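You operate a simulated robot arm through the tools that you are given. There is no shell and no other tool. Be economical: measure what you need, move in short steps, check, and stop when the job is done.

Carry out the task below with a simulated robot arm. There is one attempt and no reset: what you move stays moved.

## Task
Put the camera cap on the top of the desk away on the top of the set-up table. Take the orange carton label and leave it on the cable coil on a card core. Open the lower grey drawer, put the black foam block from the inside of the lower grey drawer on the blue cover plate, then shut the drawer. Fetch the plain teal ring and set it on the brown sample card. Push the low cabinet door shut. Lift the orange clip flap open. The order is free.

The check looks at the end state, three seconds after you hand in, the way a careful person would. Anything else that was tipped, shoved, dropped, spilled or broken makes it a failure. Lids that push on must go on centred and level and be pressed home; caps that screw on are set level and turned clockwise until they are tight.

## Robot
A 6-joint arm with a two-finger gripper on a trunk, on a base that drives. Base frame: it is fixed to the floor where the robot stands at the start and does not move with it; the origin is under the middle of the robot, x ahead of it, y to its left, z up; the surface under the hand at the start is at about z = 85. Units: cm, rad, N and s.
With the tool pointing down near the work surface it reaches from about 24 to 46 cm from the robot's upright axis, wherever it stands. Its first joint turns from -2.007 to 2.007 rad. Places, roughly: black foam block (8x11x5 cm) [390, 0, 40]; blue cover plate (16x12x1 cm) [420, 30, 90]; brown sample card (8x12x3 cm) [390, -10, 90]; cable coil on a card core (8x8x3 cm) [190, -10, 90]; camera cap (5x5x2 cm) [50, -10, 90]; low cabinet door [450, -540, 40]; lower grey drawer [400, -10, 50]; orange carton label [200, -25, 25]; orange clip flap [190, -300, 80]; plain teal ring (6x6x2 cm) [350, -20, 90]; top of the set-up table [160, -290, 80]. Payload 2.1 kg.
The TCP is the grasp point between the finger pads, 2 cm short of the fingertips. In the tool frame z runs along the fingers and y along their closing line. Largest opening 10 cm; the body of the gripper starts 6.3 cm behind the TCP.
Orientation is told as [roll, pitch, yaw] about the base's x, y, z axes, in that order, counted from this pose: with the fingers straight down and closing along the base's y, the tool's x points along the base's -x, its y along +y and its z along -z.

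## Interface
- The arm moves only by the tool drive_tool. Its argument "plan" is a list of rows, each an object of numbers (a shift or turn left out is 0, a gripper value left out holds the last): "rx", "ry", "rz": the turn, a rotation vector about the tool's x, y, z in rad; "tx", "ty", "tz": the shift along the tool's x, y, z in cm; "hand": the opening, from 0 (shut) to 1 (fully open). In form: [{"rx": .., "ry": .., "rz": .., "tx": .., "ty": .., "tz": .., "hand": ..}, ...]. A call has 1 to 10 rows; each row is the pose to reach, as a shift and turn from the pose commanded when the call began, along the tool's axes at that moment. Rows are played at 5 a second. More than 5 cm and 0.15 rad between two rows, or a gripper value outside its range, and nothing of the call is played. Where a pose cannot be reached the arm comes as near as it can. A force on the tool above 40 N (or 10 N above the force at the start of the call, whichever is more), or a blocked arm, ends the call early, and 0.2 s more pass. The fingers move at their own pace (about 15.3 cm/s each) and stop on an object; they squeeze with about 34 N. The grip force told is the motor's: it shows also when the fingers shut on nothing. Time passes only in rows, and 0.2 s behind the last, so rows that repeat a pose let the fingers close. The reply holds the time, the measured pose of the TCP, the force on the tool along the base axes, the opening and the grip force, in the units named above and with some noise, with the torque about the TCP (base axes, N m) and any sound that the robot's microphone picked up.
- Cameras (640 x 400 px; columns grow to the right, rows downward): "scene" is now at [2.02, 11.66, 149.27]; the picture's right is [-0.26, -0.96, 0.00], its down [-0.64, 0.17, -0.75] and it looks along [0.72, -0.20, -0.66] (base axes); focal length 296 px, centre (320, 200). "wrist" rides on the gripper at [7, -1.8, -9.9] in the tool frame; the picture's right is [0.26, 0.97, 0.00], its down [-0.75, 0.20, -0.63] and it looks along [-0.61, 0.16, 0.78] (tool axes); focal length 230 px, centre (320, 200). There is no depth. A picture from a camera that has moved, and an enlarged one, comes with that camera's place and axes in the base frame and with its lens.
- capture(camera): a new picture of that camera. The clock stands still meanwhile.
- raise_lower(by): slides the trunk up (or, below 0, down) by that many cm; the arm and the scene camera ride with it, the base frame stays. It gives what a move gives, with no picture.
- drive_base(legs): drives the robot by 1 to 6 legs, each [ahead, turn to the left] in cm and rad, along the robot's own axes; the way and the turn of a leg run together, so that a leg with both is an arc; at most 150 cm and 3.142 rad a leg. The arm and the cameras ride along, it lands a little off, and it stops where it bumps. It gives what a move gives.
- aim_head(pan, tilt): turns the head with the scene camera to pan (to the left, within 2.705 rad either way) and tilt (down, from -0.506 to 1.204), counted from straight ahead of the robot. It gives what a move gives.
- enlarge(camera, box): a new picture of the part [left, top, right, bottom] of that camera's present view, enlarged. The clock stands still meanwhile.
- hand_in(): hands the job in; it is judged then, once.

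Go step by step. Nothing tells you exact positions but the pictures and the camera data: compare them with the known pose of the tool, close in by small moves and look again before you grip or let go. The budget is 186 turns and 164 pictures, counting those below and the enlarged ones. Unless the task says otherwise, let go and move clear before handing in.

The tools are called after "Emit:" as name(argument=value, ...) on one line, values as JSON. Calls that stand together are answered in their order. drive_tool: Moves the arm, as the interface text tells. Its arguments: {"type":"object","properties":{"plan":{"type":"array","items":{"type":"object","properties":{"rx":{"type":"number"},"ry":{"type":"number"},"rz":{"type":"number"},"tx":{"type":"number"},"ty":{"type":"number"},"tz":{"type":"number"},"hand":{"type":"number"}}}}},"required":["plan"]} The other tools are called the same way: raise_lower (by) slides the trunk up or down; drive_base (legs) drives the base; aim_head (pan, tilt) turns the head that bears the scene camera; capture (camera) takes a picture; enlarge (camera, box) takes an enlarged picture of a part of a camera's view; hand_in () hands the job in.

At the start:

```text
time_s: 0.0
eef_pos: [37.32, -9.05, 110.47]
ee_rot: [0.0, -0.003, 0.0]
contact_force: [0.5, -0.1, -0.2]
torque: [0.01, 0.02, -0.01]
width: 9.98
grasp_force: 0.1
trunk travel left (down, up): [-69.2, 29.8]
robot x, y, heading: [0.25, -0.17, -0.002]
head pan, tilt: [-0.267, 0.723]
```

scene: 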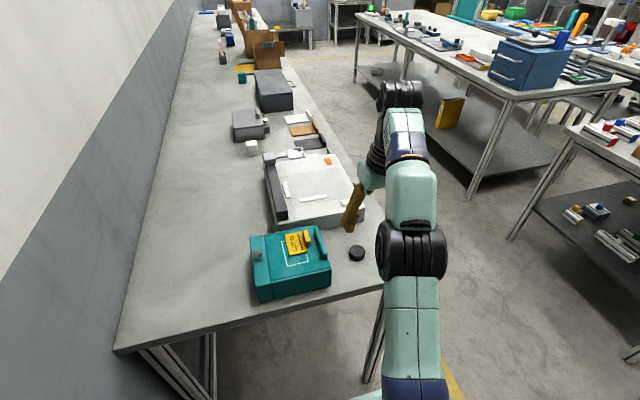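
wrist: 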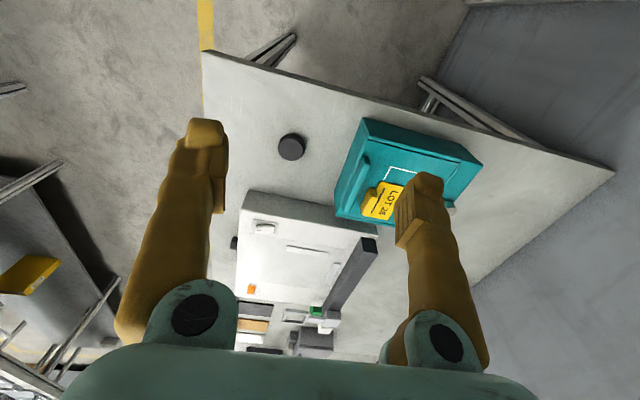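

The cap is the black disc at about (47.6, -11.3), just beyond reach. I'll edge the base forward a little and look again.

Emit:
drive_base(legs=[[6, 0]])

Emit:
capture(camera="wrist")

```text
time_s: 1.0
eef_pos: [42.57, -9.07, 110.75]
ee_rot: [0.0, -0.009, 0.0]
contact_force: [-0.8, 0.3, -0.3]
torque: [0.01, -0.04, 0.01]
width: 10.0
grasp_force: 0.1
trunk travel left (down, up): [-69.2, 29.8]
robot x, y, heading: [6.01, -0.15, 0.002]
head pan, tilt: [-0.267, 0.723]
```

```text
161 pictures are left
camera wrist: at [35.67, -10.92, 120.66], right [-0.26, 0.97, 0.0], down [0.75, 0.2, 0.64], along [0.61, 0.16, -0.77], focal length 230 px, centre (320, 200)
```

wrist: 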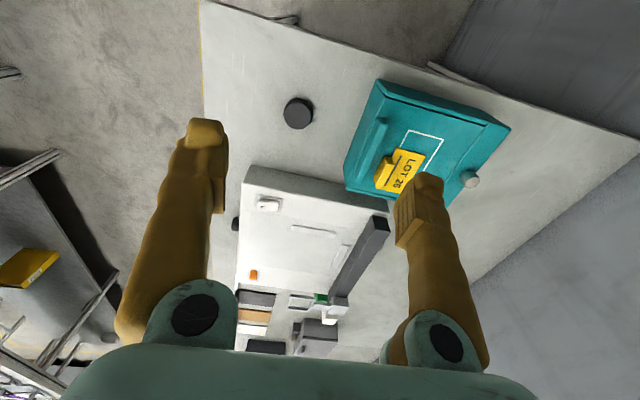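

The cap now sits at about (47.7, -11.2), within reach. I'll half-close the hand and come down above it to check.

Emit:
drive_tool(plan=[{"tx": -2.5, "ty": -1, "tz": 3, "hand": 0.75}, {"tx": -5.1, "ty": -2.1, "tz": 6}, {"tx": -5.1, "ty": -2.1, "tz": 10.5}, {"tx": -5.1, "ty": -2.1, "tz": 14}, {"tx": -5.1, "ty": -2.1, "tz": 14}])

Emit:
capture(camera="wrist")

Emit:
capture(camera="scene")

```text
time_s: 2.2
eef_pos: [48.47, -11.46, 96.67]
ee_rot: [0.001, -0.001, 0.0]
contact_force: [-0.1, 0.3, -0.2]
torque: [0.03, -0.02, 0.01]
width: 7.51
grasp_force: 0.0
out of reach, approached as far as the arm can: row 2
trunk travel left (down, up): [-69.2, 29.8]
robot x, y, heading: [5.49, 0.3, 0.007]
head pan, tilt: [-0.267, 0.723]
```

```text
160 pictures are left
camera wrist: at [41.47, -13.3, 106.54], right [-0.26, 0.97, 0.0], down [0.75, 0.2, 0.63], along [0.61, 0.16, -0.78], focal length 230 px, centre (320, 200)
```

wrist: 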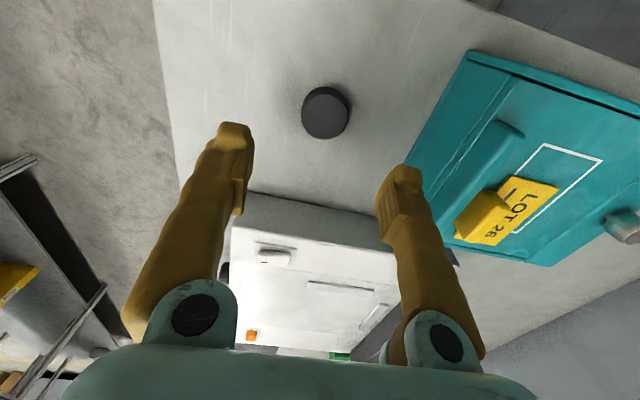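

```text
159 pictures are left
camera scene: at [7.99, 11.66, 149.27], right [-0.26, -0.96, 0.0], down [-0.64, 0.17, -0.75], along [0.72, -0.2, -0.66], focal length 296 px, centre (320, 200)
```

scene: 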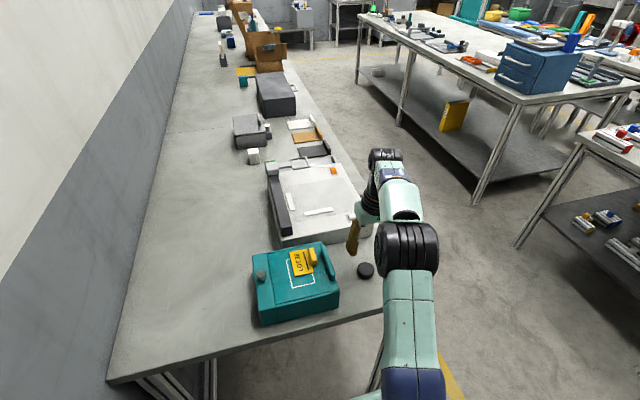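

The cap is at (47.6, -11.2), so I correct by about 0.9 cm and descend onto it.

Emit:
drive_tool(plan=[{"tx": 0.8, "ty": 0.25, "tz": 4}, {"tx": 0.8, "ty": 0.25, "tz": 7.5}, {"tx": 0.8, "ty": 0.25, "tz": 9.2}, {"tx": 0.8, "ty": 0.25, "tz": 9.2}, {"tx": 0.8, "ty": 0.25, "tz": 9.2, "hand": 0.3}, {"tx": 0.8, "ty": 0.25, "tz": 9.2, "hand": 0.3}, {"tx": 0.8, "ty": 0.25, "tz": 9.2, "hand": 0.3}])

Emit:
capture(camera="wrist")

```text
time_s: 3.8
eef_pos: [47.53, -11.25, 87.3]
ee_rot: [0.0, -0.001, 0.001]
contact_force: [-0.4, -0.5, 1.1]
torque: [0.0, -0.01, 0.01]
width: 3.88
grasp_force: 34.2
trunk travel left (down, up): [-69.2, 29.8]
robot x, y, heading: [5.66, 0.04, -0.0]
head pan, tilt: [-0.267, 0.723]
```

```text
158 pictures are left
camera wrist: at [40.69, -12.99, 97.29], right [-0.26, 0.97, 0.0], down [0.75, 0.2, 0.63], along [0.61, 0.16, -0.78], focal length 230 px, centre (320, 200)
```

wrist: 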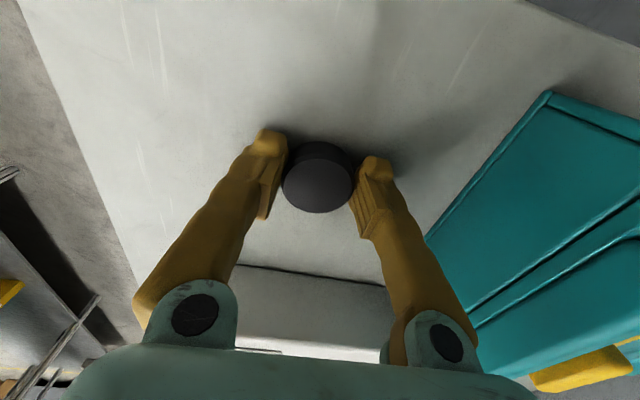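

The cap is gripped. I lift it, draw the arm in, back off the desk and look around to plan the drive.

Emit:
drive_tool(plan=[{"tz": -4}, {"tz": -8.5}, {"tz": -13}, {"tz": -17.5}, {"tz": -22, "tx": 2}, {"tz": -25, "tx": 6}, {"tz": -25, "tx": 10}, {"tz": -25, "tx": 11}])

Emit:
drive_base(legs=[[-20, 0]])

Emit:
aim_head(pan=-0.7, tilt=0.35)

Emit:
capture(camera="scene")

Emit:
aim_head(pan=-1.6, tilt=0.4)

Emit:
capture(camera="scene")

```text
time_s: 5.6
eef_pos: [36.51, -11.25, 112.33]
ee_rot: [0.001, -0.003, 0.001]
contact_force: [-1.4, 0.2, 0.0]
torque: [-0.03, 0.02, -0.05]
width: 3.93
grasp_force: 34.4
out of reach, approached as far as the arm can: row 4, 5, 6
trunk travel left (down, up): [-69.2, 29.8]
robot x, y, heading: [5.86, -0.12, 0.001]
head pan, tilt: [-0.267, 0.723]
```

```text
time_s: 7.2
eef_pos: [16.22, -11.22, 112.32]
ee_rot: [0.0, 0.0, 0.002]
contact_force: [0.5, -0.7, -0.4]
torque: [-0.02, -0.05, -0.02]
width: 3.94
grasp_force: 34.2
trunk travel left (down, up): [-69.2, 29.8]
robot x, y, heading: [-14.21, -0.25, -0.004]
head pan, tilt: [-0.267, 0.723]
```

```text
time_s: 8.1
eef_pos: [16.42, -11.28, 112.31]
ee_rot: [0.003, -0.002, 0.001]
contact_force: [0.2, -0.6, -0.2]
torque: [-0.01, 0.02, 0.03]
width: 3.9
grasp_force: 34.0
trunk travel left (down, up): [-69.2, 29.8]
robot x, y, heading: [-14.27, 0.02, 0.004]
head pan, tilt: [-0.7, 0.351]
```

```text
157 pictures are left
camera scene: at [-13.15, 7.86, 152.6], right [-0.64, -0.77, 0.0], down [-0.26, 0.22, -0.94], along [0.72, -0.6, -0.34], focal length 296 px, centre (320, 200)
```

scene: 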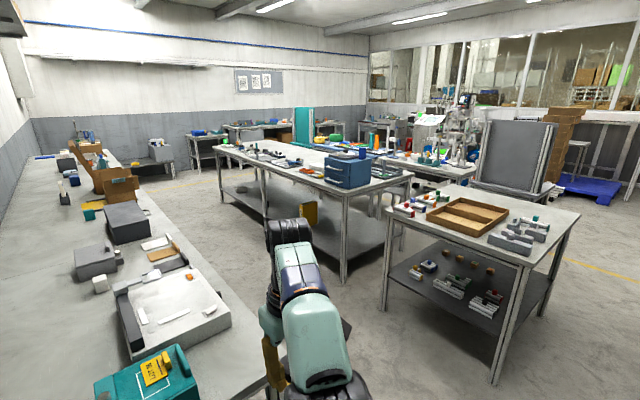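

```text
time_s: 9.3
eef_pos: [16.33, -11.31, 112.31]
ee_rot: [0.0, -0.003, 0.001]
contact_force: [-0.7, 0.2, -0.4]
torque: [-0.01, -0.01, 0.0]
width: 3.93
grasp_force: 33.7
trunk travel left (down, up): [-69.2, 29.8]
robot x, y, heading: [-14.31, 0.02, 0.005]
head pan, tilt: [-1.6, 0.4]
```

```text
156 pictures are left
camera scene: at [-20.57, 4.57, 152.15], right [-1.0, 0.03, 0.0], down [0.01, 0.39, -0.92], along [-0.02, -0.92, -0.39], focal length 296 px, centre (320, 200)
```

scene: 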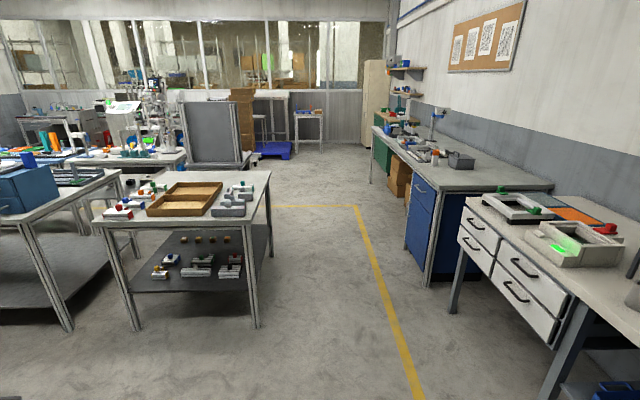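

I've mapped roughly: table A (wood tray) x 16–94, y -230..-144; table B (blue drawers) from x 140. The set-up table seems to lie behind these; I'll zoom there.

Emit:
aim_head(pan=-1.05, tilt=0.3)

Emit:
enlarge(camera="scene", box=[160, 80, 480, 280])

```text
time_s: 10.2
eef_pos: [16.29, -11.2, 112.35]
ee_rot: [0.001, -0.001, 0.002]
contact_force: [0.3, -0.2, -0.7]
torque: [0.02, -0.02, -0.02]
width: 3.95
grasp_force: 34.0
trunk travel left (down, up): [-69.2, 29.8]
robot x, y, heading: [-14.27, -0.04, 0.003]
head pan, tilt: [-1.051, 0.3]
```

```text
2.00 times, centred on (320, 180) of scene
camera zoom: at [-15.68, 5.73, 153.08], right [-0.87, -0.5, 0.0], down [-0.15, 0.26, -0.96], along [0.48, -0.83, -0.3], focal length 592 px, centre (320, 240)
```

zoom: 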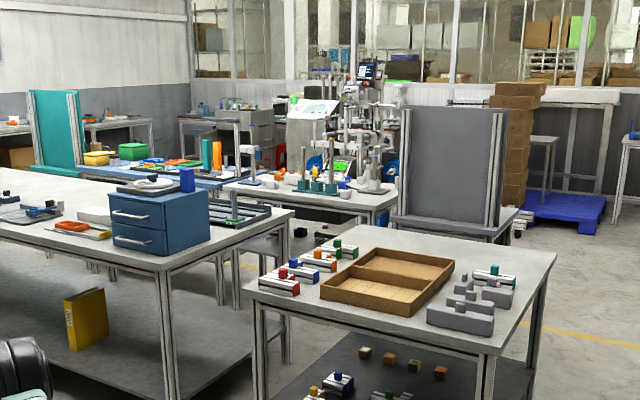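

The set-up table (white, y≈-252 and beyond, x≈104–220) sits behind table B. I'll drive down the lane at x≈-36 and look at its accessible side.

Emit:
drive_base(legs=[[-22, 0], [0, -1.57], [150, 0], [120, 0]])

Emit:
aim_head(pan=1.2, tilt=0.4)

Emit:
capture(camera="scene")

```text
time_s: 28.5
eef_pos: [-55.37, -299.47, 112.33]
ee_rot: [0.001, -0.003, -1.603]
contact_force: [0.0, 0.6, -1.0]
torque: [0.0, 0.01, 0.0]
width: 3.97
grasp_force: 33.7
trunk travel left (down, up): [-69.2, 29.8]
robot x, y, heading: [-42.94, -269.34, -1.601]
head pan, tilt: [-1.051, 0.3]
```

```text
time_s: 30.6
eef_pos: [-55.37, -299.4, 112.35]
ee_rot: [-0.001, -0.002, -1.604]
contact_force: [-0.7, -0.6, -0.1]
torque: [0.0, 0.02, 0.02]
width: 3.96
grasp_force: 34.5
trunk travel left (down, up): [-69.2, 29.8]
robot x, y, heading: [-43.38, -269.32, -1.602]
head pan, tilt: [1.201, 0.4]
```

```text
154 pictures are left
camera scene: at [-20.43, -267.55, 152.15], right [-0.39, -0.92, 0.0], down [-0.36, 0.15, -0.92], along [0.85, -0.36, -0.39], focal length 296 px, centre (320, 200)
```

scene: 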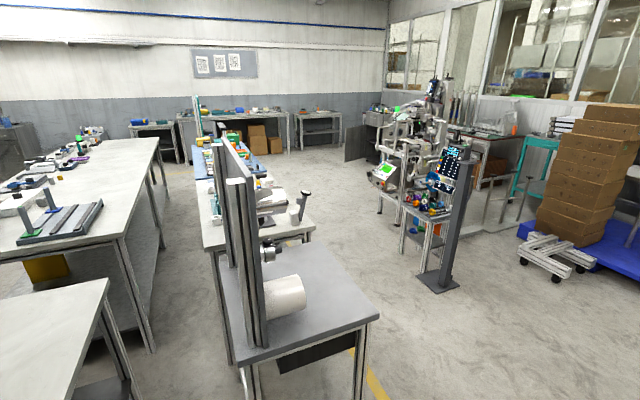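

The set-up table's free side is y≈-322, facing an open strip to about y=-415. I'll drive round there and look at it head-on.

Emit:
drive_base(legs=[[100, 0], [0, 1.6], [130, 0], [74, 0], [0, 1.57]])

Emit:
aim_head(pan=0, tilt=0.6)

Emit:
capture(camera="scene")

```text
time_s: 53.2
eef_pos: [171.21, -343.86, 112.35]
ee_rot: [0.0, -0.002, 1.546]
contact_force: [-0.5, 0.1, -0.6]
torque: [-0.01, 0.03, 0.0]
width: 3.92
grasp_force: 33.5
trunk travel left (down, up): [-69.2, 29.8]
robot x, y, heading: [159.14, -373.89, 1.546]
head pan, tilt: [1.201, 0.4]
```

```text
time_s: 54.6
eef_pos: [171.32, -343.77, 112.33]
ee_rot: [0.001, -0.002, 1.545]
contact_force: [-0.6, 0.5, 0.6]
torque: [0.02, 0.03, 0.0]
width: 3.93
grasp_force: 34.1
trunk travel left (down, up): [-69.2, 29.8]
robot x, y, heading: [159.64, -373.93, 1.543]
head pan, tilt: [0.0, 0.6]
```

```text
153 pictures are left
camera scene: at [145.27, -370.99, 150.33], right [1.0, -0.02, 0.0], down [-0.01, -0.56, -0.83], along [0.02, 0.82, -0.56], focal length 296 px, centre (320, 200)
```

scene: 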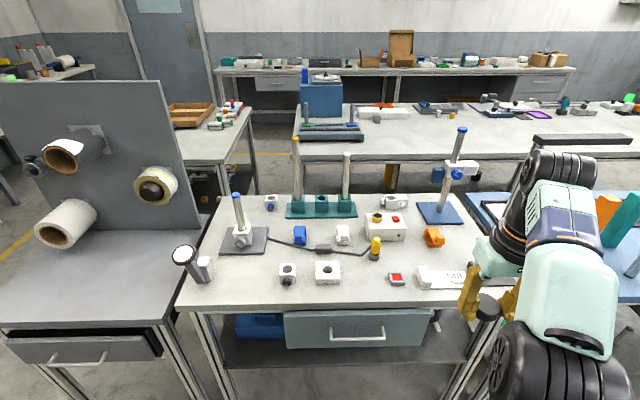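

The table is clear to see: orange clip at about (186, -295), and free room near (161, -309) for the cap. I move ahead and look.

Emit:
drive_base(legs=[[22, 0]])

Emit:
aim_head(pan=0, tilt=0.9)

Emit:
capture(camera="scene")

Emit:
capture(camera="wrist")

```text
time_s: 56.3
eef_pos: [171.75, -321.89, 112.37]
ee_rot: [0.001, -0.001, 1.55]
contact_force: [-0.1, 0.3, -1.0]
torque: [0.01, 0.01, -0.02]
width: 3.95
grasp_force: 33.7
trunk travel left (down, up): [-69.2, 29.8]
robot x, y, heading: [159.92, -351.79, 1.552]
head pan, tilt: [0.0, 0.6]
```

```text
time_s: 57.1
eef_pos: [171.77, -321.81, 112.42]
ee_rot: [0.0, -0.002, 1.55]
contact_force: [-0.3, -0.1, -0.3]
torque: [-0.01, 0.01, 0.0]
width: 3.96
grasp_force: 33.7
trunk travel left (down, up): [-69.2, 29.8]
robot x, y, heading: [159.93, -351.78, 1.551]
head pan, tilt: [0.0, 0.901]
```

```text
152 pictures are left
camera scene: at [145.75, -350.32, 147.86], right [1.0, -0.02, 0.0], down [-0.02, -0.78, -0.62], along [0.01, 0.62, -0.78], focal length 296 px, centre (320, 200)
```

scene: 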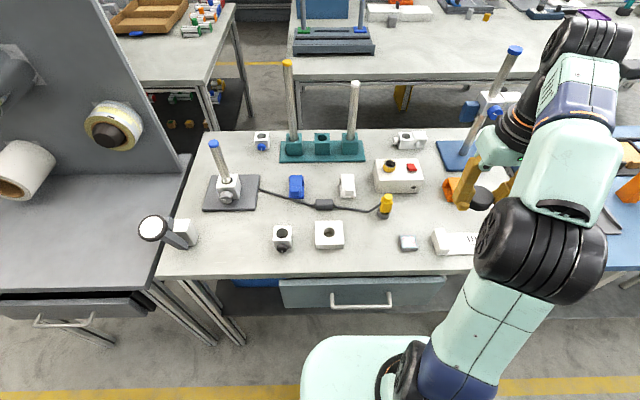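

```text
151 pictures are left
camera wrist: at [173.54, -328.76, 122.23], right [-0.97, -0.24, 0.0], down [-0.18, 0.75, 0.63], along [-0.15, 0.61, -0.78], focal length 230 px, centre (320, 200)
```

wrist: 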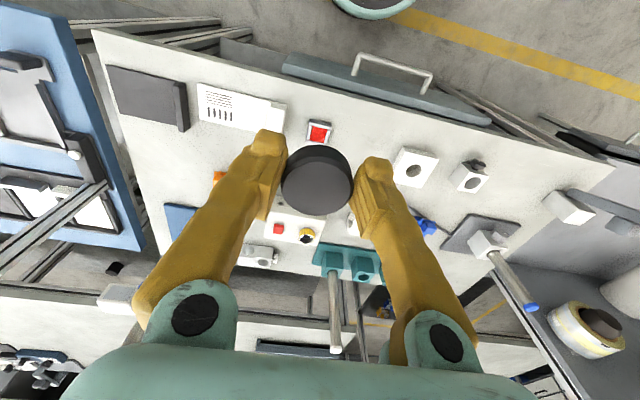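

I'll carry the cap to about (159, -310.5), between the white block and the red button, then lower.

Emit:
drive_tool(plan=[{"tx": -2.5, "ty": 3}, {"tx": -5, "ty": 6.5}, {"tx": -8, "ty": 10}, {"tx": -11, "ty": 12.9}, {"tx": -11, "ty": 12.9, "tz": 4.5}, {"tx": -11, "ty": 12.9, "tz": 9}, {"tx": -11, "ty": 12.9, "tz": 13.5}, {"tx": -11, "ty": 12.9, "tz": 18}, {"tx": -11, "ty": 12.9, "tz": 20}])

Emit:
capture(camera="scene")

Emit:
capture(camera="wrist")

```text
time_s: 59.1
eef_pos: [159.19, -310.4, 92.24]
ee_rot: [0.0, -0.003, 1.547]
contact_force: [0.4, 0.9, -0.7]
torque: [-0.02, 0.04, 0.02]
width: 3.94
grasp_force: 34.1
out of reach, approached as far as the arm can: row 3, 4, 5
trunk travel left (down, up): [-69.2, 29.8]
robot x, y, heading: [159.91, -352.13, 1.549]
head pan, tilt: [0.0, 0.901]
```

```text
150 pictures are left
camera scene: at [145.74, -350.29, 147.85], right [1.0, -0.02, 0.0], down [-0.02, -0.78, -0.62], along [0.01, 0.62, -0.78], focal length 296 px, centre (320, 200)
```

scene: 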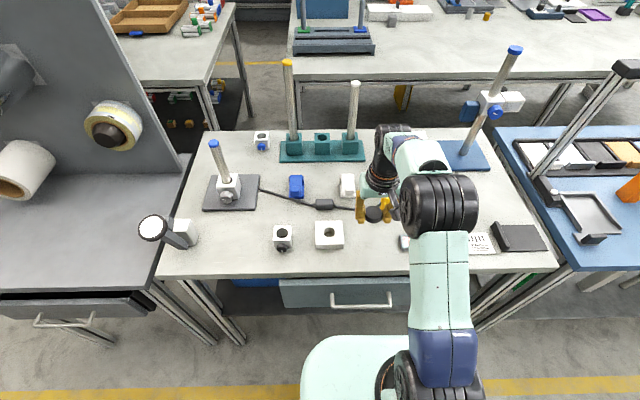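

```text
149 pictures are left
camera wrist: at [161.07, -317.38, 102.06], right [-0.97, -0.24, 0.0], down [-0.18, 0.75, 0.63], along [-0.15, 0.61, -0.78], focal length 230 px, centre (320, 200)
```

wrist: 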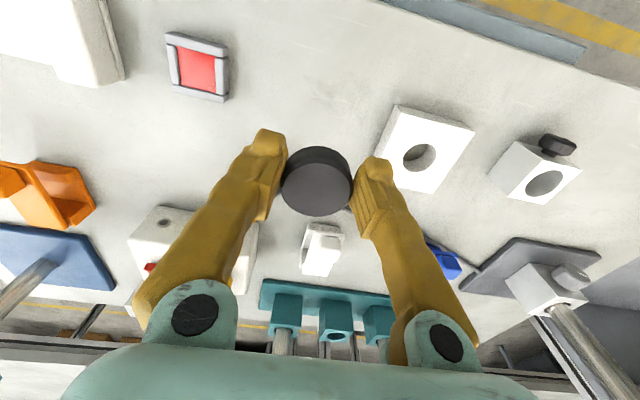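

Clear on both sides. I lower until the cap touches down.

Emit:
drive_tool(plan=[{"tz": 4}, {"tz": 7.5}, {"tz": 8.5}, {"tz": 9.3}, {"tz": 9.8}, {"tz": 10.1}, {"tz": 10.1}])

Emit:
capture(camera="wrist")

```text
time_s: 60.7
eef_pos: [159.18, -310.42, 82.27]
ee_rot: [0.0, -0.008, 1.55]
contact_force: [-0.8, 2.4, 11.5]
torque: [0.16, 0.03, 0.0]
width: 3.93
grasp_force: 33.6
trunk travel left (down, up): [-69.2, 29.8]
robot x, y, heading: [160.16, -352.33, 1.551]
head pan, tilt: [0.0, 0.901]
```

```text
148 pictures are left
camera wrist: at [160.92, -317.47, 92.15], right [-0.97, -0.24, 0.0], down [-0.18, 0.75, 0.63], along [-0.15, 0.62, -0.77], focal length 230 px, centre (320, 200)
```

wrist: 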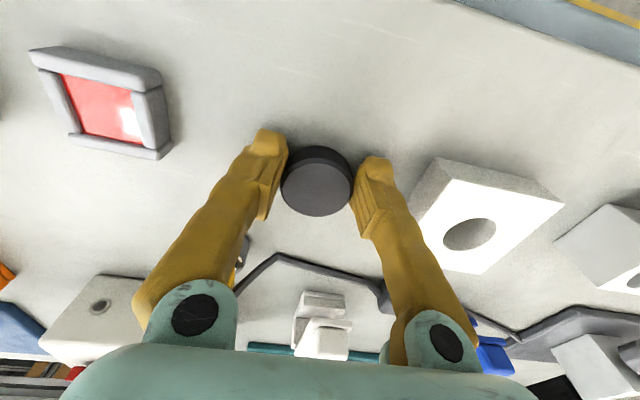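

Touchdown felt (11.5 N). I open a little, lift straight up, and check.

Emit:
drive_tool(plan=[{"tz": -0.1, "hand": 0.58}, {"tz": -0.1, "hand": 0.58}, {"tz": -2}, {"tz": -6}, {"tz": -11}, {"tz": -16}, {"tz": -20}, {"tz": -24, "tx": 3}, {"tz": -26, "tx": 8}])

Emit:
capture(camera="scene")

Emit:
enlarge(camera="scene", box=[400, 120, 560, 220])

```text
refused: row 9 steps farther than a row can; nothing moved
```

```text
147 pictures are left
camera scene: at [145.72, -350.46, 147.87], right [1.0, -0.02, 0.0], down [-0.02, -0.78, -0.62], along [0.01, 0.62, -0.78], focal length 296 px, centre (320, 200)
```

scene: 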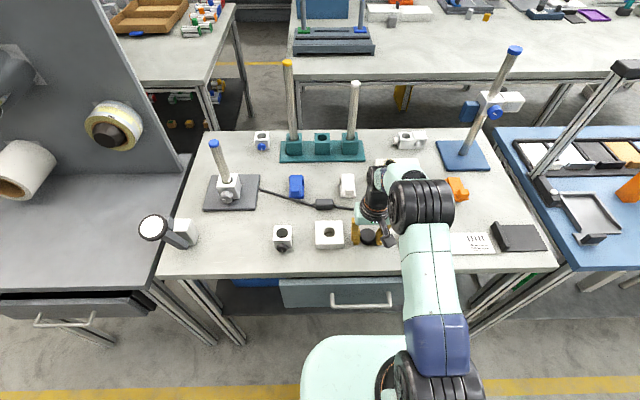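

```text
4.00 times, centred on (480, 170) of scene
camera zoom: at [145.72, -350.46, 147.87], right [1.0, -0.02, 0.0], down [-0.02, -0.78, -0.62], along [0.01, 0.62, -0.78], focal length 1184 px, centre (-320, 320)
```

zoom: 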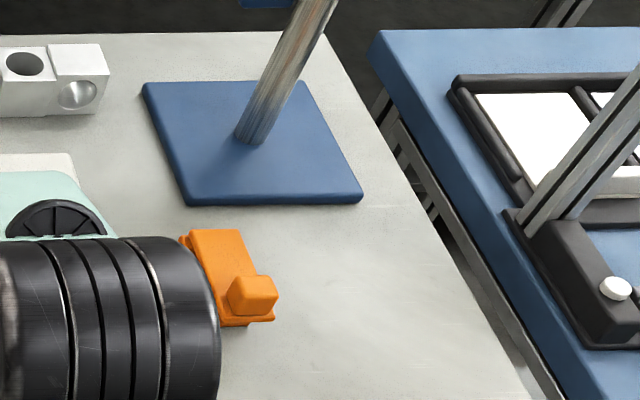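

One row was too long, so nothing moved; I repeat with shorter steps.

Emit:
drive_tool(plan=[{"tz": -0.1, "hand": 0.58}, {"tz": -0.1, "hand": 0.58}, {"tz": -2}, {"tz": -6}, {"tz": -10.5}, {"tz": -15}, {"tz": -19}, {"tz": -22, "tx": 3}, {"tz": -25, "tx": 6}, {"tz": -28, "tx": 9}])

Emit:
drive_base(legs=[[-22, 0], [0, -1.5], [27, 0], [0, 1.52]])

Emit:
capture(camera="scene")

```text
time_s: 62.9
eef_pos: [158.77, -319.73, 110.29]
ee_rot: [-0.001, -0.002, 1.548]
contact_force: [0.2, -0.4, 0.3]
torque: [0.04, 0.01, 0.02]
width: 5.82
grasp_force: 0.0
trunk travel left (down, up): [-69.2, 29.8]
robot x, y, heading: [159.63, -351.98, 1.546]
head pan, tilt: [0.0, 0.901]
```

```text
time_s: 73.4
eef_pos: [184.69, -340.01, 110.3]
ee_rot: [-0.001, -0.004, 1.568]
contact_force: [0.7, 0.0, -0.2]
torque: [0.02, 0.03, 0.0]
width: 5.79
grasp_force: 0.1
trunk travel left (down, up): [-69.2, 29.8]
robot x, y, heading: [186.02, -372.77, 1.566]
head pan, tilt: [0.0, 0.901]
```

```text
145 pictures are left
camera scene: at [172.17, -371.09, 147.85], right [1.0, 0.0, 0.0], down [0.0, -0.78, -0.62], along [0.0, 0.62, -0.78], focal length 296 px, centre (320, 200)
```

scene: 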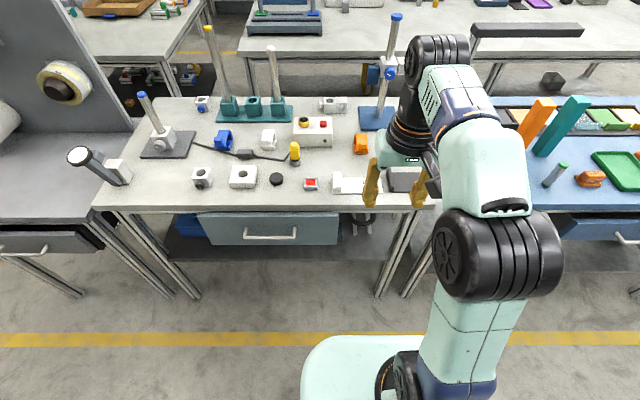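

The cap sits well on the table. The orange clip is at about (186, -294); I move in and zoom on it.

Emit:
drive_base(legs=[[20, 0]])

Emit:
drive_tool(plan=[{"ty": 4}, {"ty": 8}, {"ty": 12}, {"ty": 15}, {"ty": 15}])

Emit:
capture(camera="scene")

Emit:
enlarge(camera="scene", box=[320, 150, 420, 212])

Emit:
capture(camera="wrist")

```text
time_s: 75.0
eef_pos: [184.78, -319.81, 110.31]
ee_rot: [-0.001, -0.001, 1.565]
contact_force: [0.0, 0.7, 0.1]
torque: [0.02, 0.02, 0.04]
width: 5.79
grasp_force: 0.0
trunk travel left (down, up): [-69.2, 29.8]
robot x, y, heading: [186.6, -352.12, 1.57]
head pan, tilt: [0.0, 0.901]
```

```text
time_s: 76.2
eef_pos: [169.95, -319.61, 110.21]
ee_rot: [0.001, -0.002, 1.567]
contact_force: [1.1, 0.1, 0.7]
torque: [0.0, 0.03, -0.02]
width: 5.83
grasp_force: 0.0
trunk travel left (down, up): [-69.2, 29.8]
robot x, y, heading: [186.18, -352.51, 1.565]
head pan, tilt: [0.0, 0.901]
```

```text
144 pictures are left
camera scene: at [172.33, -350.85, 147.86], right [1.0, 0.0, 0.0], down [0.0, -0.78, -0.62], along [0.0, 0.62, -0.78], focal length 296 px, centre (320, 200)
```

scene: 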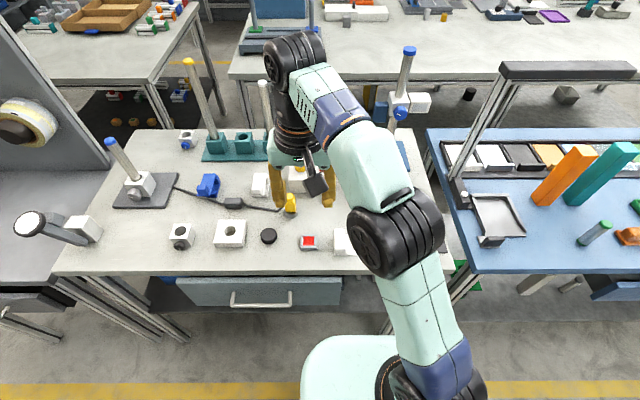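

```text
6.40 times, centred on (370, 181) of scene
camera zoom: at [172.33, -350.85, 147.86], right [1.0, 0.0, 0.0], down [0.0, -0.78, -0.62], along [0.0, 0.62, -0.78], focal length 1894 px, centre (0, 322)
```

zoom: 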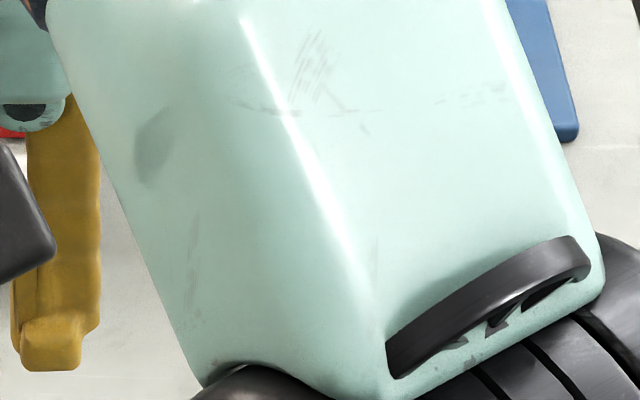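

```text
142 pictures are left
camera wrist: at [171.84, -326.58, 120.12], right [-0.97, -0.25, 0.0], down [-0.2, 0.75, 0.63], along [-0.16, 0.61, -0.78], focal length 230 px, centre (320, 200)
```

wrist: 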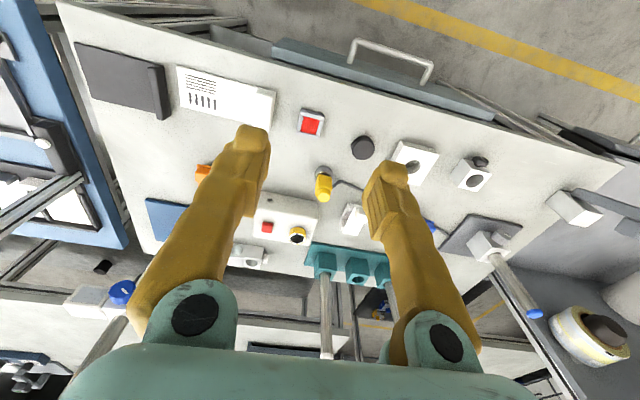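

The arm blocks the clip. I swing the tool to the right and look again.

Emit:
drive_tool(plan=[{"ty": -4.8}, {"ty": -9.6}, {"ty": -14.4}, {"ty": -19}, {"ty": -23.5}, {"ty": -28}, {"ty": -32}, {"ty": -36}, {"ty": -40}, {"ty": -40}])

Emit:
enlarge(camera="scene", box=[320, 140, 448, 220])

Emit:
capture(camera="wrist")

```text
time_s: 78.4
eef_pos: [209.01, -320.94, 109.01]
ee_rot: [-0.002, -0.004, 1.567]
contact_force: [0.8, 0.1, 0.2]
torque: [-0.04, -0.01, 0.01]
width: 5.8
grasp_force: 0.0
out of reach, approached as far as the arm can: row 9, 10
trunk travel left (down, up): [-69.2, 29.8]
robot x, y, heading: [186.57, -352.14, 1.569]
head pan, tilt: [0.0, 0.901]
```

```text
5.00 times, centred on (384, 180) of scene
camera zoom: at [172.2, -350.8, 147.84], right [1.0, 0.0, 0.0], down [0.0, -0.78, -0.62], along [0.0, 0.62, -0.78], focal length 1480 px, centre (0, 300)
```

zoom: 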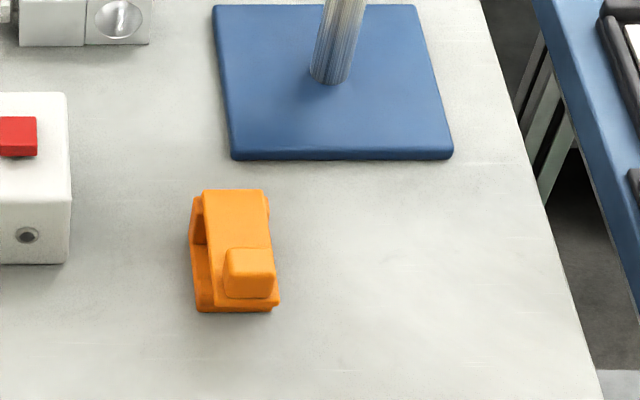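

```text
140 pictures are left
camera wrist: at [210.89, -327.97, 118.97], right [-0.97, -0.25, 0.0], down [-0.2, 0.75, 0.63], along [-0.16, 0.61, -0.78], focal length 230 px, centre (320, 200)
```

wrist: 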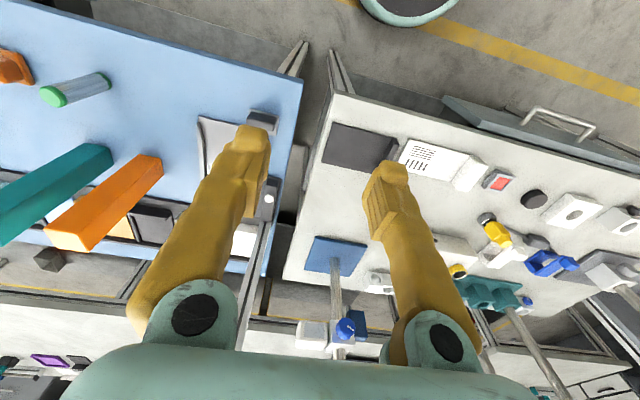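

The clip's knob faces me, near (186.5, -297), with its hinge at the back near y≈-291. I look straight down to see how much closer the base can get to the table.

Emit:
aim_head(pan=0, tilt=1.2)

Emit:
capture(camera="scene")

```text
time_s: 79.2
eef_pos: [209.06, -320.97, 109.09]
ee_rot: [-0.001, -0.005, 1.566]
contact_force: [-0.3, 0.2, -0.2]
torque: [0.01, 0.01, 0.01]
width: 5.79
grasp_force: 0.0
trunk travel left (down, up): [-69.2, 29.8]
robot x, y, heading: [186.23, -352.59, 1.568]
head pan, tilt: [0.0, 1.201]
```

```text
139 pictures are left
camera scene: at [172.27, -352.8, 145.88], right [1.0, 0.0, 0.0], down [0.0, -0.93, -0.36], along [0.0, 0.36, -0.93], focal length 296 px, centre (320, 200)
```

scene: 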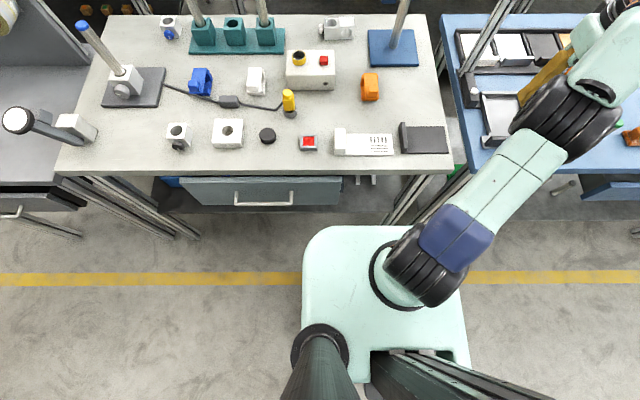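

The carrying plate's front is ~18 cm ahead of the axis, so I can move in about 11 cm more. First I bring the tool back to the centre.

Emit:
drive_tool(plan=[{"ty": 4.8}, {"ty": 9.6}, {"ty": 14.4}, {"ty": 19}, {"ty": 23.5}, {"ty": 23.5}])

Emit:
drive_base(legs=[[11, 0]])

Emit:
capture(camera="wrist")

Emit:
capture(camera="scene")

```text
time_s: 80.6
eef_pos: [185.43, -321.02, 108.94]
ee_rot: [0.001, -0.002, 1.565]
contact_force: [0.3, 0.2, 0.7]
torque: [0.02, 0.02, 0.0]
width: 5.81
grasp_force: 0.1
trunk travel left (down, up): [-69.2, 29.8]
robot x, y, heading: [186.34, -352.52, 1.565]
head pan, tilt: [0.0, 1.201]
```

```text
time_s: 81.8
eef_pos: [185.41, -309.81, 108.88]
ee_rot: [-0.001, -0.001, 1.564]
contact_force: [-0.5, -0.6, 0.6]
torque: [-0.01, -0.02, 0.01]
width: 5.83
grasp_force: 0.2
trunk travel left (down, up): [-69.2, 29.8]
robot x, y, heading: [186.57, -341.19, 1.566]
head pan, tilt: [0.0, 1.201]
```

```text
138 pictures are left
camera wrist: at [187.45, -316.86, 118.74], right [-0.97, -0.25, 0.0], down [-0.2, 0.75, 0.63], along [-0.16, 0.61, -0.78], focal length 230 px, centre (320, 200)
```

wrist: 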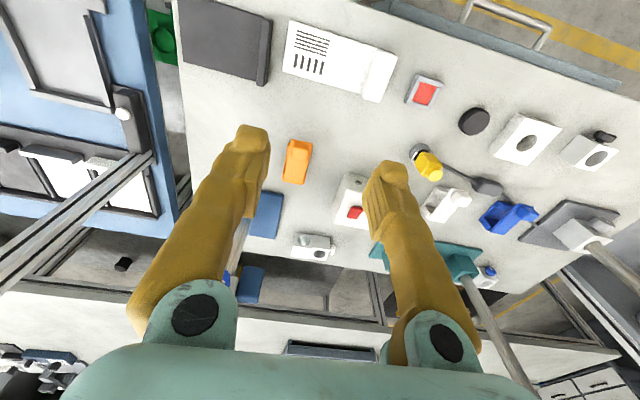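

```text
137 pictures are left
camera scene: at [172.3, -341.71, 145.87], right [1.0, -0.01, 0.0], down [-0.01, -0.93, -0.36], along [0.0, 0.36, -0.93], focal length 296 px, centre (320, 200)
```

scene: 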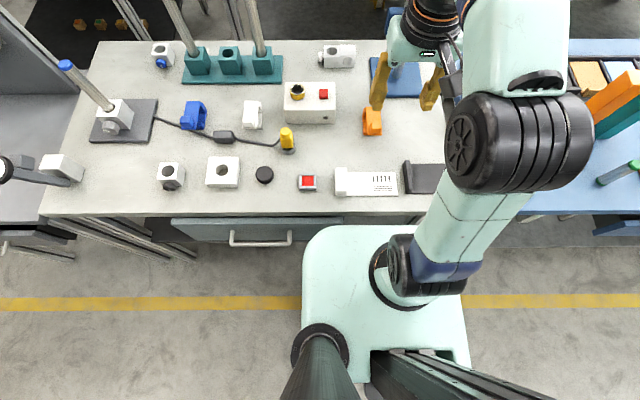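

Good clearance. I move the tool above the knob and look from closer.

Emit:
drive_tool(plan=[{"tx": -3.5, "ty": -0.5, "tz": 3, "hand": 0.5}, {"tx": -7, "ty": -0.9, "tz": 6}, {"tx": -8.5, "ty": -0.9, "tz": 10}, {"tx": -8.5, "ty": -0.9, "tz": 14}, {"tx": -8.5, "ty": -0.9, "tz": 14}])

Emit:
capture(camera="wrist")

Emit:
enlarge(camera="wrist", box=[230, 80, 390, 180])

```text
time_s: 83.0
eef_pos: [186.55, -301.37, 94.72]
ee_rot: [-0.002, -0.002, 1.565]
contact_force: [-0.2, -0.4, 0.9]
torque: [0.0, -0.03, 0.0]
width: 5.01
grasp_force: 0.0
trunk travel left (down, up): [-69.2, 29.8]
robot x, y, heading: [186.17, -341.32, 1.565]
head pan, tilt: [0.0, 1.201]
```

```text
136 pictures are left
camera wrist: at [188.44, -308.3, 104.65], right [-0.97, -0.25, 0.0], down [-0.2, 0.75, 0.63], along [-0.16, 0.61, -0.78], focal length 230 px, centre (320, 200)
```

wrist: 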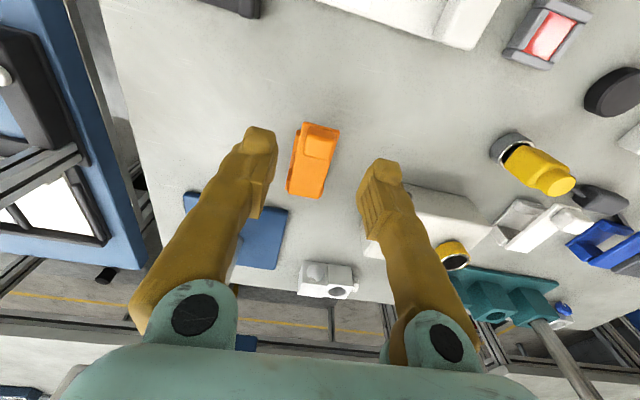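

```text
4.00 times, centred on (310, 130) of wrist
camera zoom: at [188.44, -308.3, 104.65], right [-0.97, -0.25, 0.0], down [-0.2, 0.75, 0.63], along [-0.16, 0.61, -0.78], focal length 920 px, centre (360, 480)
```

zoom: 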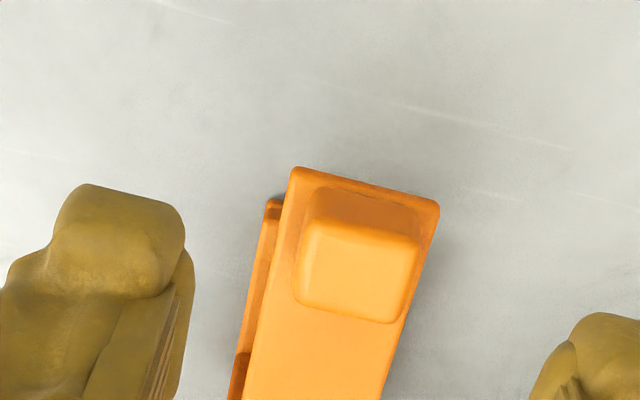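

The knob is at about (186.0, -299.2), top near z≈85.5. I align over it, go lower and check once more.

Emit:
drive_tool(plan=[{"tx": -1.2, "ty": 0.5, "tz": 3}, {"tx": -2.2, "ty": 0.5, "tz": 6}, {"tx": -2.2, "ty": 0.5, "tz": 6}])

Emit:
capture(camera="wrist")

Emit:
enlarge(camera="scene", box=[340, 60, 468, 140])

```text
time_s: 83.8
eef_pos: [186.08, -299.22, 88.94]
ee_rot: [-0.002, -0.004, 1.567]
contact_force: [-0.5, 0.6, 0.8]
torque: [0.01, 0.03, 0.0]
width: 4.99
grasp_force: 0.1
trunk travel left (down, up): [-69.2, 29.8]
robot x, y, heading: [186.53, -341.24, 1.565]
head pan, tilt: [0.0, 1.201]
```

```text
134 pictures are left
camera wrist: at [188.01, -306.21, 98.78], right [-0.97, -0.25, 0.0], down [-0.2, 0.75, 0.63], along [-0.16, 0.61, -0.78], focal length 230 px, centre (320, 200)
```

wrist: 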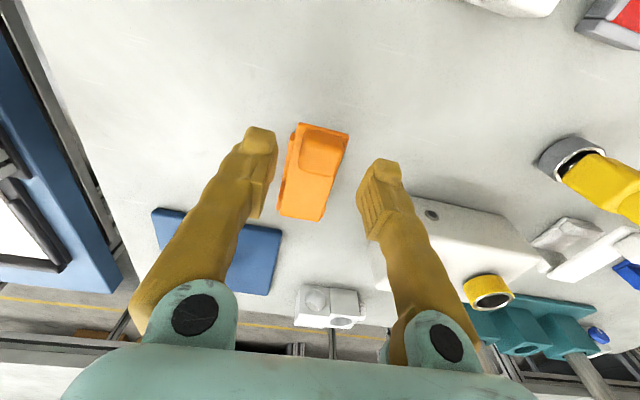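

```text
5.00 times, centred on (404, 100) of scene
camera zoom: at [172.3, -341.7, 145.87], right [1.0, -0.01, 0.0], down [-0.01, -0.93, -0.36], along [0.0, 0.36, -0.93], focal length 1480 px, centre (-100, 700)
```

zoom: 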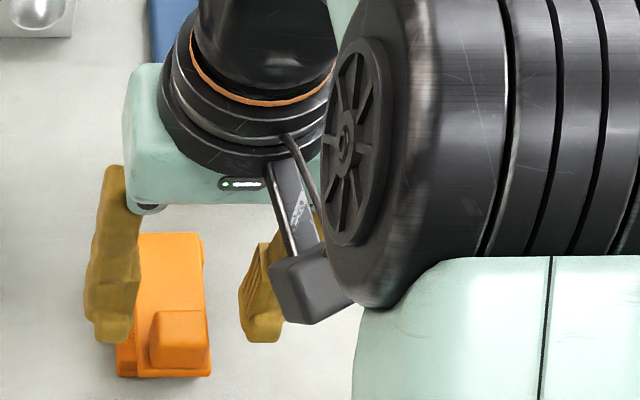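

Both views agree on the knob at (186.1, -299.6, 85.3). I lower the fingertips beside it and close.

Emit:
drive_tool(plan=[{"tx": 0.4, "tz": 1.5}, {"tx": 0.4, "tz": 2.7}, {"tx": 0.4, "tz": 2.7}, {"tx": 0.4, "tz": 2.7, "hand": 0.15}, {"tx": 0.4, "tz": 2.7, "hand": 0.15}, {"tx": 0.4, "tz": 2.7, "hand": 0.15}])

Emit:
capture(camera="wrist")

Emit:
enlarge(camera="scene", box=[340, 60, 468, 140])

```text
time_s: 85.2
eef_pos: [186.11, -299.51, 86.27]
ee_rot: [-0.001, -0.002, 1.565]
contact_force: [3.6, -0.9, -2.9]
torque: [-0.14, -0.09, 0.19]
width: 2.5
grasp_force: 44.7
trunk travel left (down, up): [-69.2, 29.8]
robot x, y, heading: [186.48, -341.28, 1.568]
head pan, tilt: [0.0, 1.201]
```

```text
132 pictures are left
camera wrist: at [188.06, -306.43, 96.12], right [-0.97, -0.25, 0.0], down [-0.2, 0.75, 0.63], along [-0.16, 0.61, -0.78], focal length 230 px, centre (320, 200)
```

wrist: 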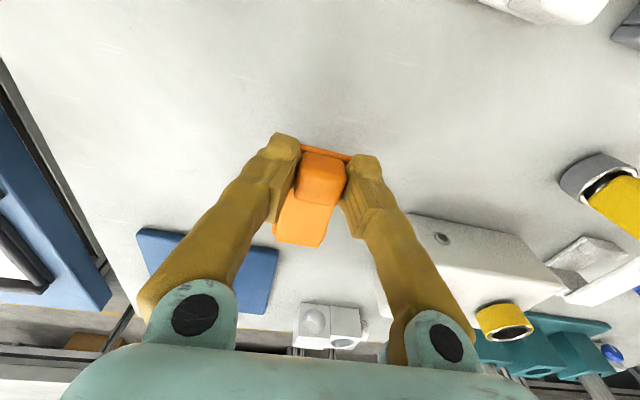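

```text
5.00 times, centred on (404, 100) of scene
camera zoom: at [172.42, -341.62, 145.88], right [1.0, -0.01, 0.0], down [-0.01, -0.93, -0.36], along [0.0, 0.36, -0.93], focal length 1480 px, centre (-100, 700)
```

zoom: 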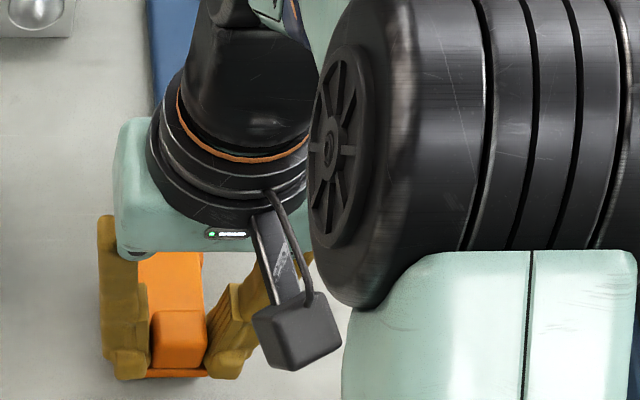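

The fingers hold the knob (2.5 cm). Because the flap will swing against the tool, I'd rather hold the flap's own sides, so I open, go 0.9 cm lower and close again.

Emit:
drive_tool(plan=[{"hand": 0.48}, {"hand": 0.48}, {"tz": 0.9}, {"tz": 0.9}, {"tz": 0.9, "hand": 0.2}, {"tz": 0.9, "hand": 0.2}, {"tz": 0.9, "hand": 0.2}])

Emit:
enlarge(camera="wrist", box=[230, 110, 390, 260])

```text
time_s: 86.8
eef_pos: [186.13, -299.43, 85.17]
ee_rot: [0.0, -0.002, 1.564]
contact_force: [6.3, 0.4, -2.3]
torque: [-0.16, -0.21, 0.15]
width: 3.47
grasp_force: 44.9
trunk travel left (down, up): [-69.2, 29.8]
robot x, y, heading: [186.16, -341.54, 1.563]
head pan, tilt: [0.0, 1.201]
```

```text
2.67 times, centred on (310, 185) of wrist
camera zoom: at [188.06, -306.38, 95.16], right [-0.97, -0.25, 0.0], down [-0.2, 0.75, 0.63], along [-0.16, 0.61, -0.78], focal length 614 px, centre (347, 240)
```

zoom: 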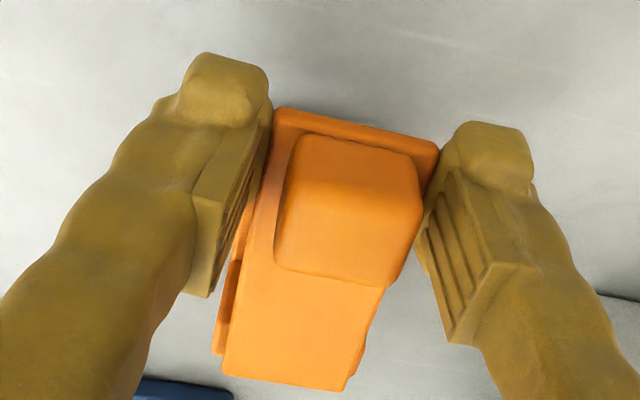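

Held at 3.47 cm. I lift along the start of the hinge arc and watch force and picture.

Emit:
drive_tool(plan=[{"tx": -0.1, "tz": -0.5}, {"tx": -0.3, "tz": -1.0}, {"tx": -0.5, "tz": -1.5}, {"tx": -0.8, "tz": -2.0}, {"tx": -0.8, "tz": -2.0}])

Emit:
enlarge(camera="wrist", box=[230, 110, 390, 260])

Emit:
enlarge(camera="scene", box=[340, 60, 468, 140])

```text
time_s: 88.0
eef_pos: [186.05, -298.64, 87.36]
ee_rot: [0.001, -0.008, 1.567]
contact_force: [5.9, -5.4, 3.4]
torque: [0.0, -0.04, 0.13]
width: 2.46
grasp_force: 45.5
trunk travel left (down, up): [-69.2, 29.8]
robot x, y, heading: [186.11, -341.19, 1.563]
head pan, tilt: [0.0, 1.201]
```

```text
2.67 times, centred on (310, 185) of wrist
camera zoom: at [188.07, -305.79, 97.31], right [-0.97, -0.25, 0.0], down [-0.2, 0.75, 0.64], along [-0.16, 0.62, -0.77], focal length 614 px, centre (347, 240)
```

zoom: 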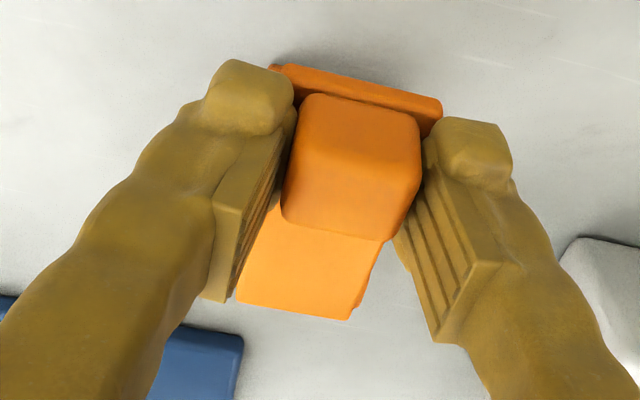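

```text
5.00 times, centred on (404, 100) of scene
camera zoom: at [172.55, -341.94, 145.92], right [1.0, -0.01, 0.0], down [-0.01, -0.93, -0.36], along [0.0, 0.36, -0.93], focal length 1480 px, centre (-100, 700)
```

zoom: 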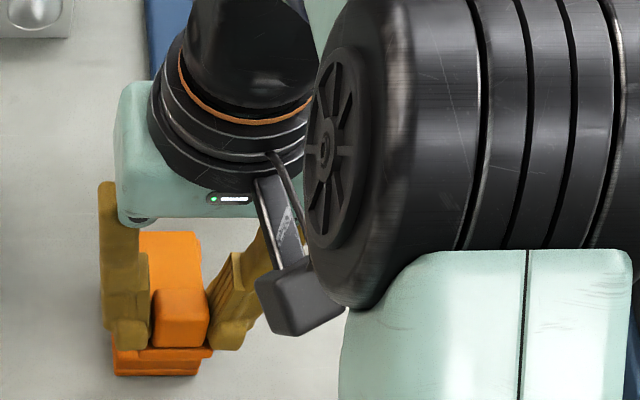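

The flap is rising, held by the knob. I continue along the arc.

Emit:
drive_tool(plan=[{"tx": -0.4, "tz": -0.8}, {"tx": -0.8, "tz": -1.5}, {"tx": -1.3, "tz": -2.2}, {"tx": -1.9, "tz": -2.8}, {"tx": -1.9, "tz": -2.8}])

Emit:
enlarge(camera="wrist", box=[230, 110, 390, 260])

Emit:
enlarge(camera="scene", box=[340, 60, 468, 140])

```text
time_s: 89.2
eef_pos: [186.16, -296.82, 89.91]
ee_rot: [0.0, -0.001, 1.566]
contact_force: [5.2, -10.4, -13.4]
torque: [-1.25, -0.05, 0.11]
width: 2.47
grasp_force: 45.1
trunk travel left (down, up): [-69.2, 29.8]
robot x, y, heading: [186.58, -341.05, 1.565]
head pan, tilt: [0.0, 1.201]
```

```text
2.67 times, centred on (310, 185) of wrist
camera zoom: at [188.06, -303.89, 99.92], right [-0.97, -0.25, 0.0], down [-0.2, 0.75, 0.63], along [-0.16, 0.61, -0.78], focal length 614 px, centre (347, 240)
```

zoom: 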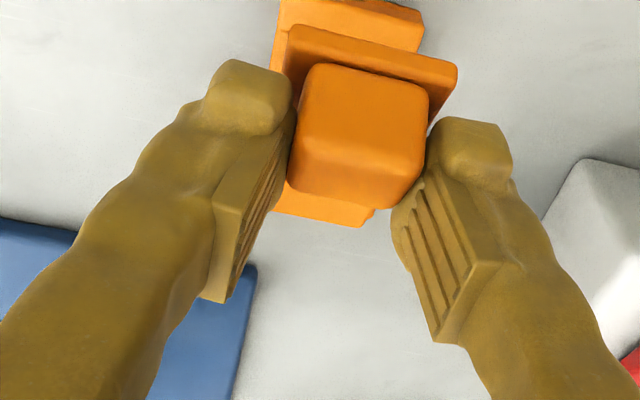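

```text
5.00 times, centred on (404, 100) of scene
camera zoom: at [172.54, -341.7, 145.89], right [1.0, -0.01, 0.0], down [-0.01, -0.93, -0.36], along [0.0, 0.36, -0.93], focal length 1480 px, centre (-100, 700)
```

zoom: 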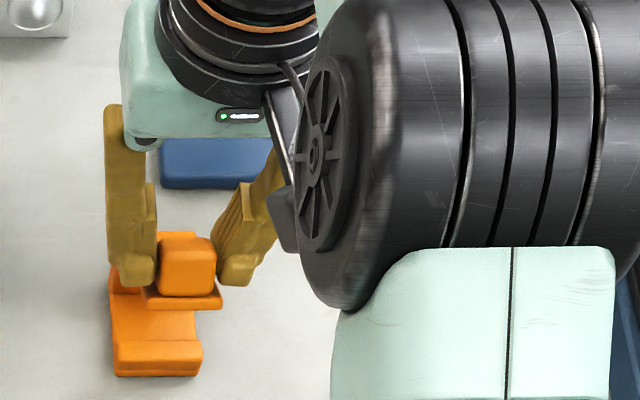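

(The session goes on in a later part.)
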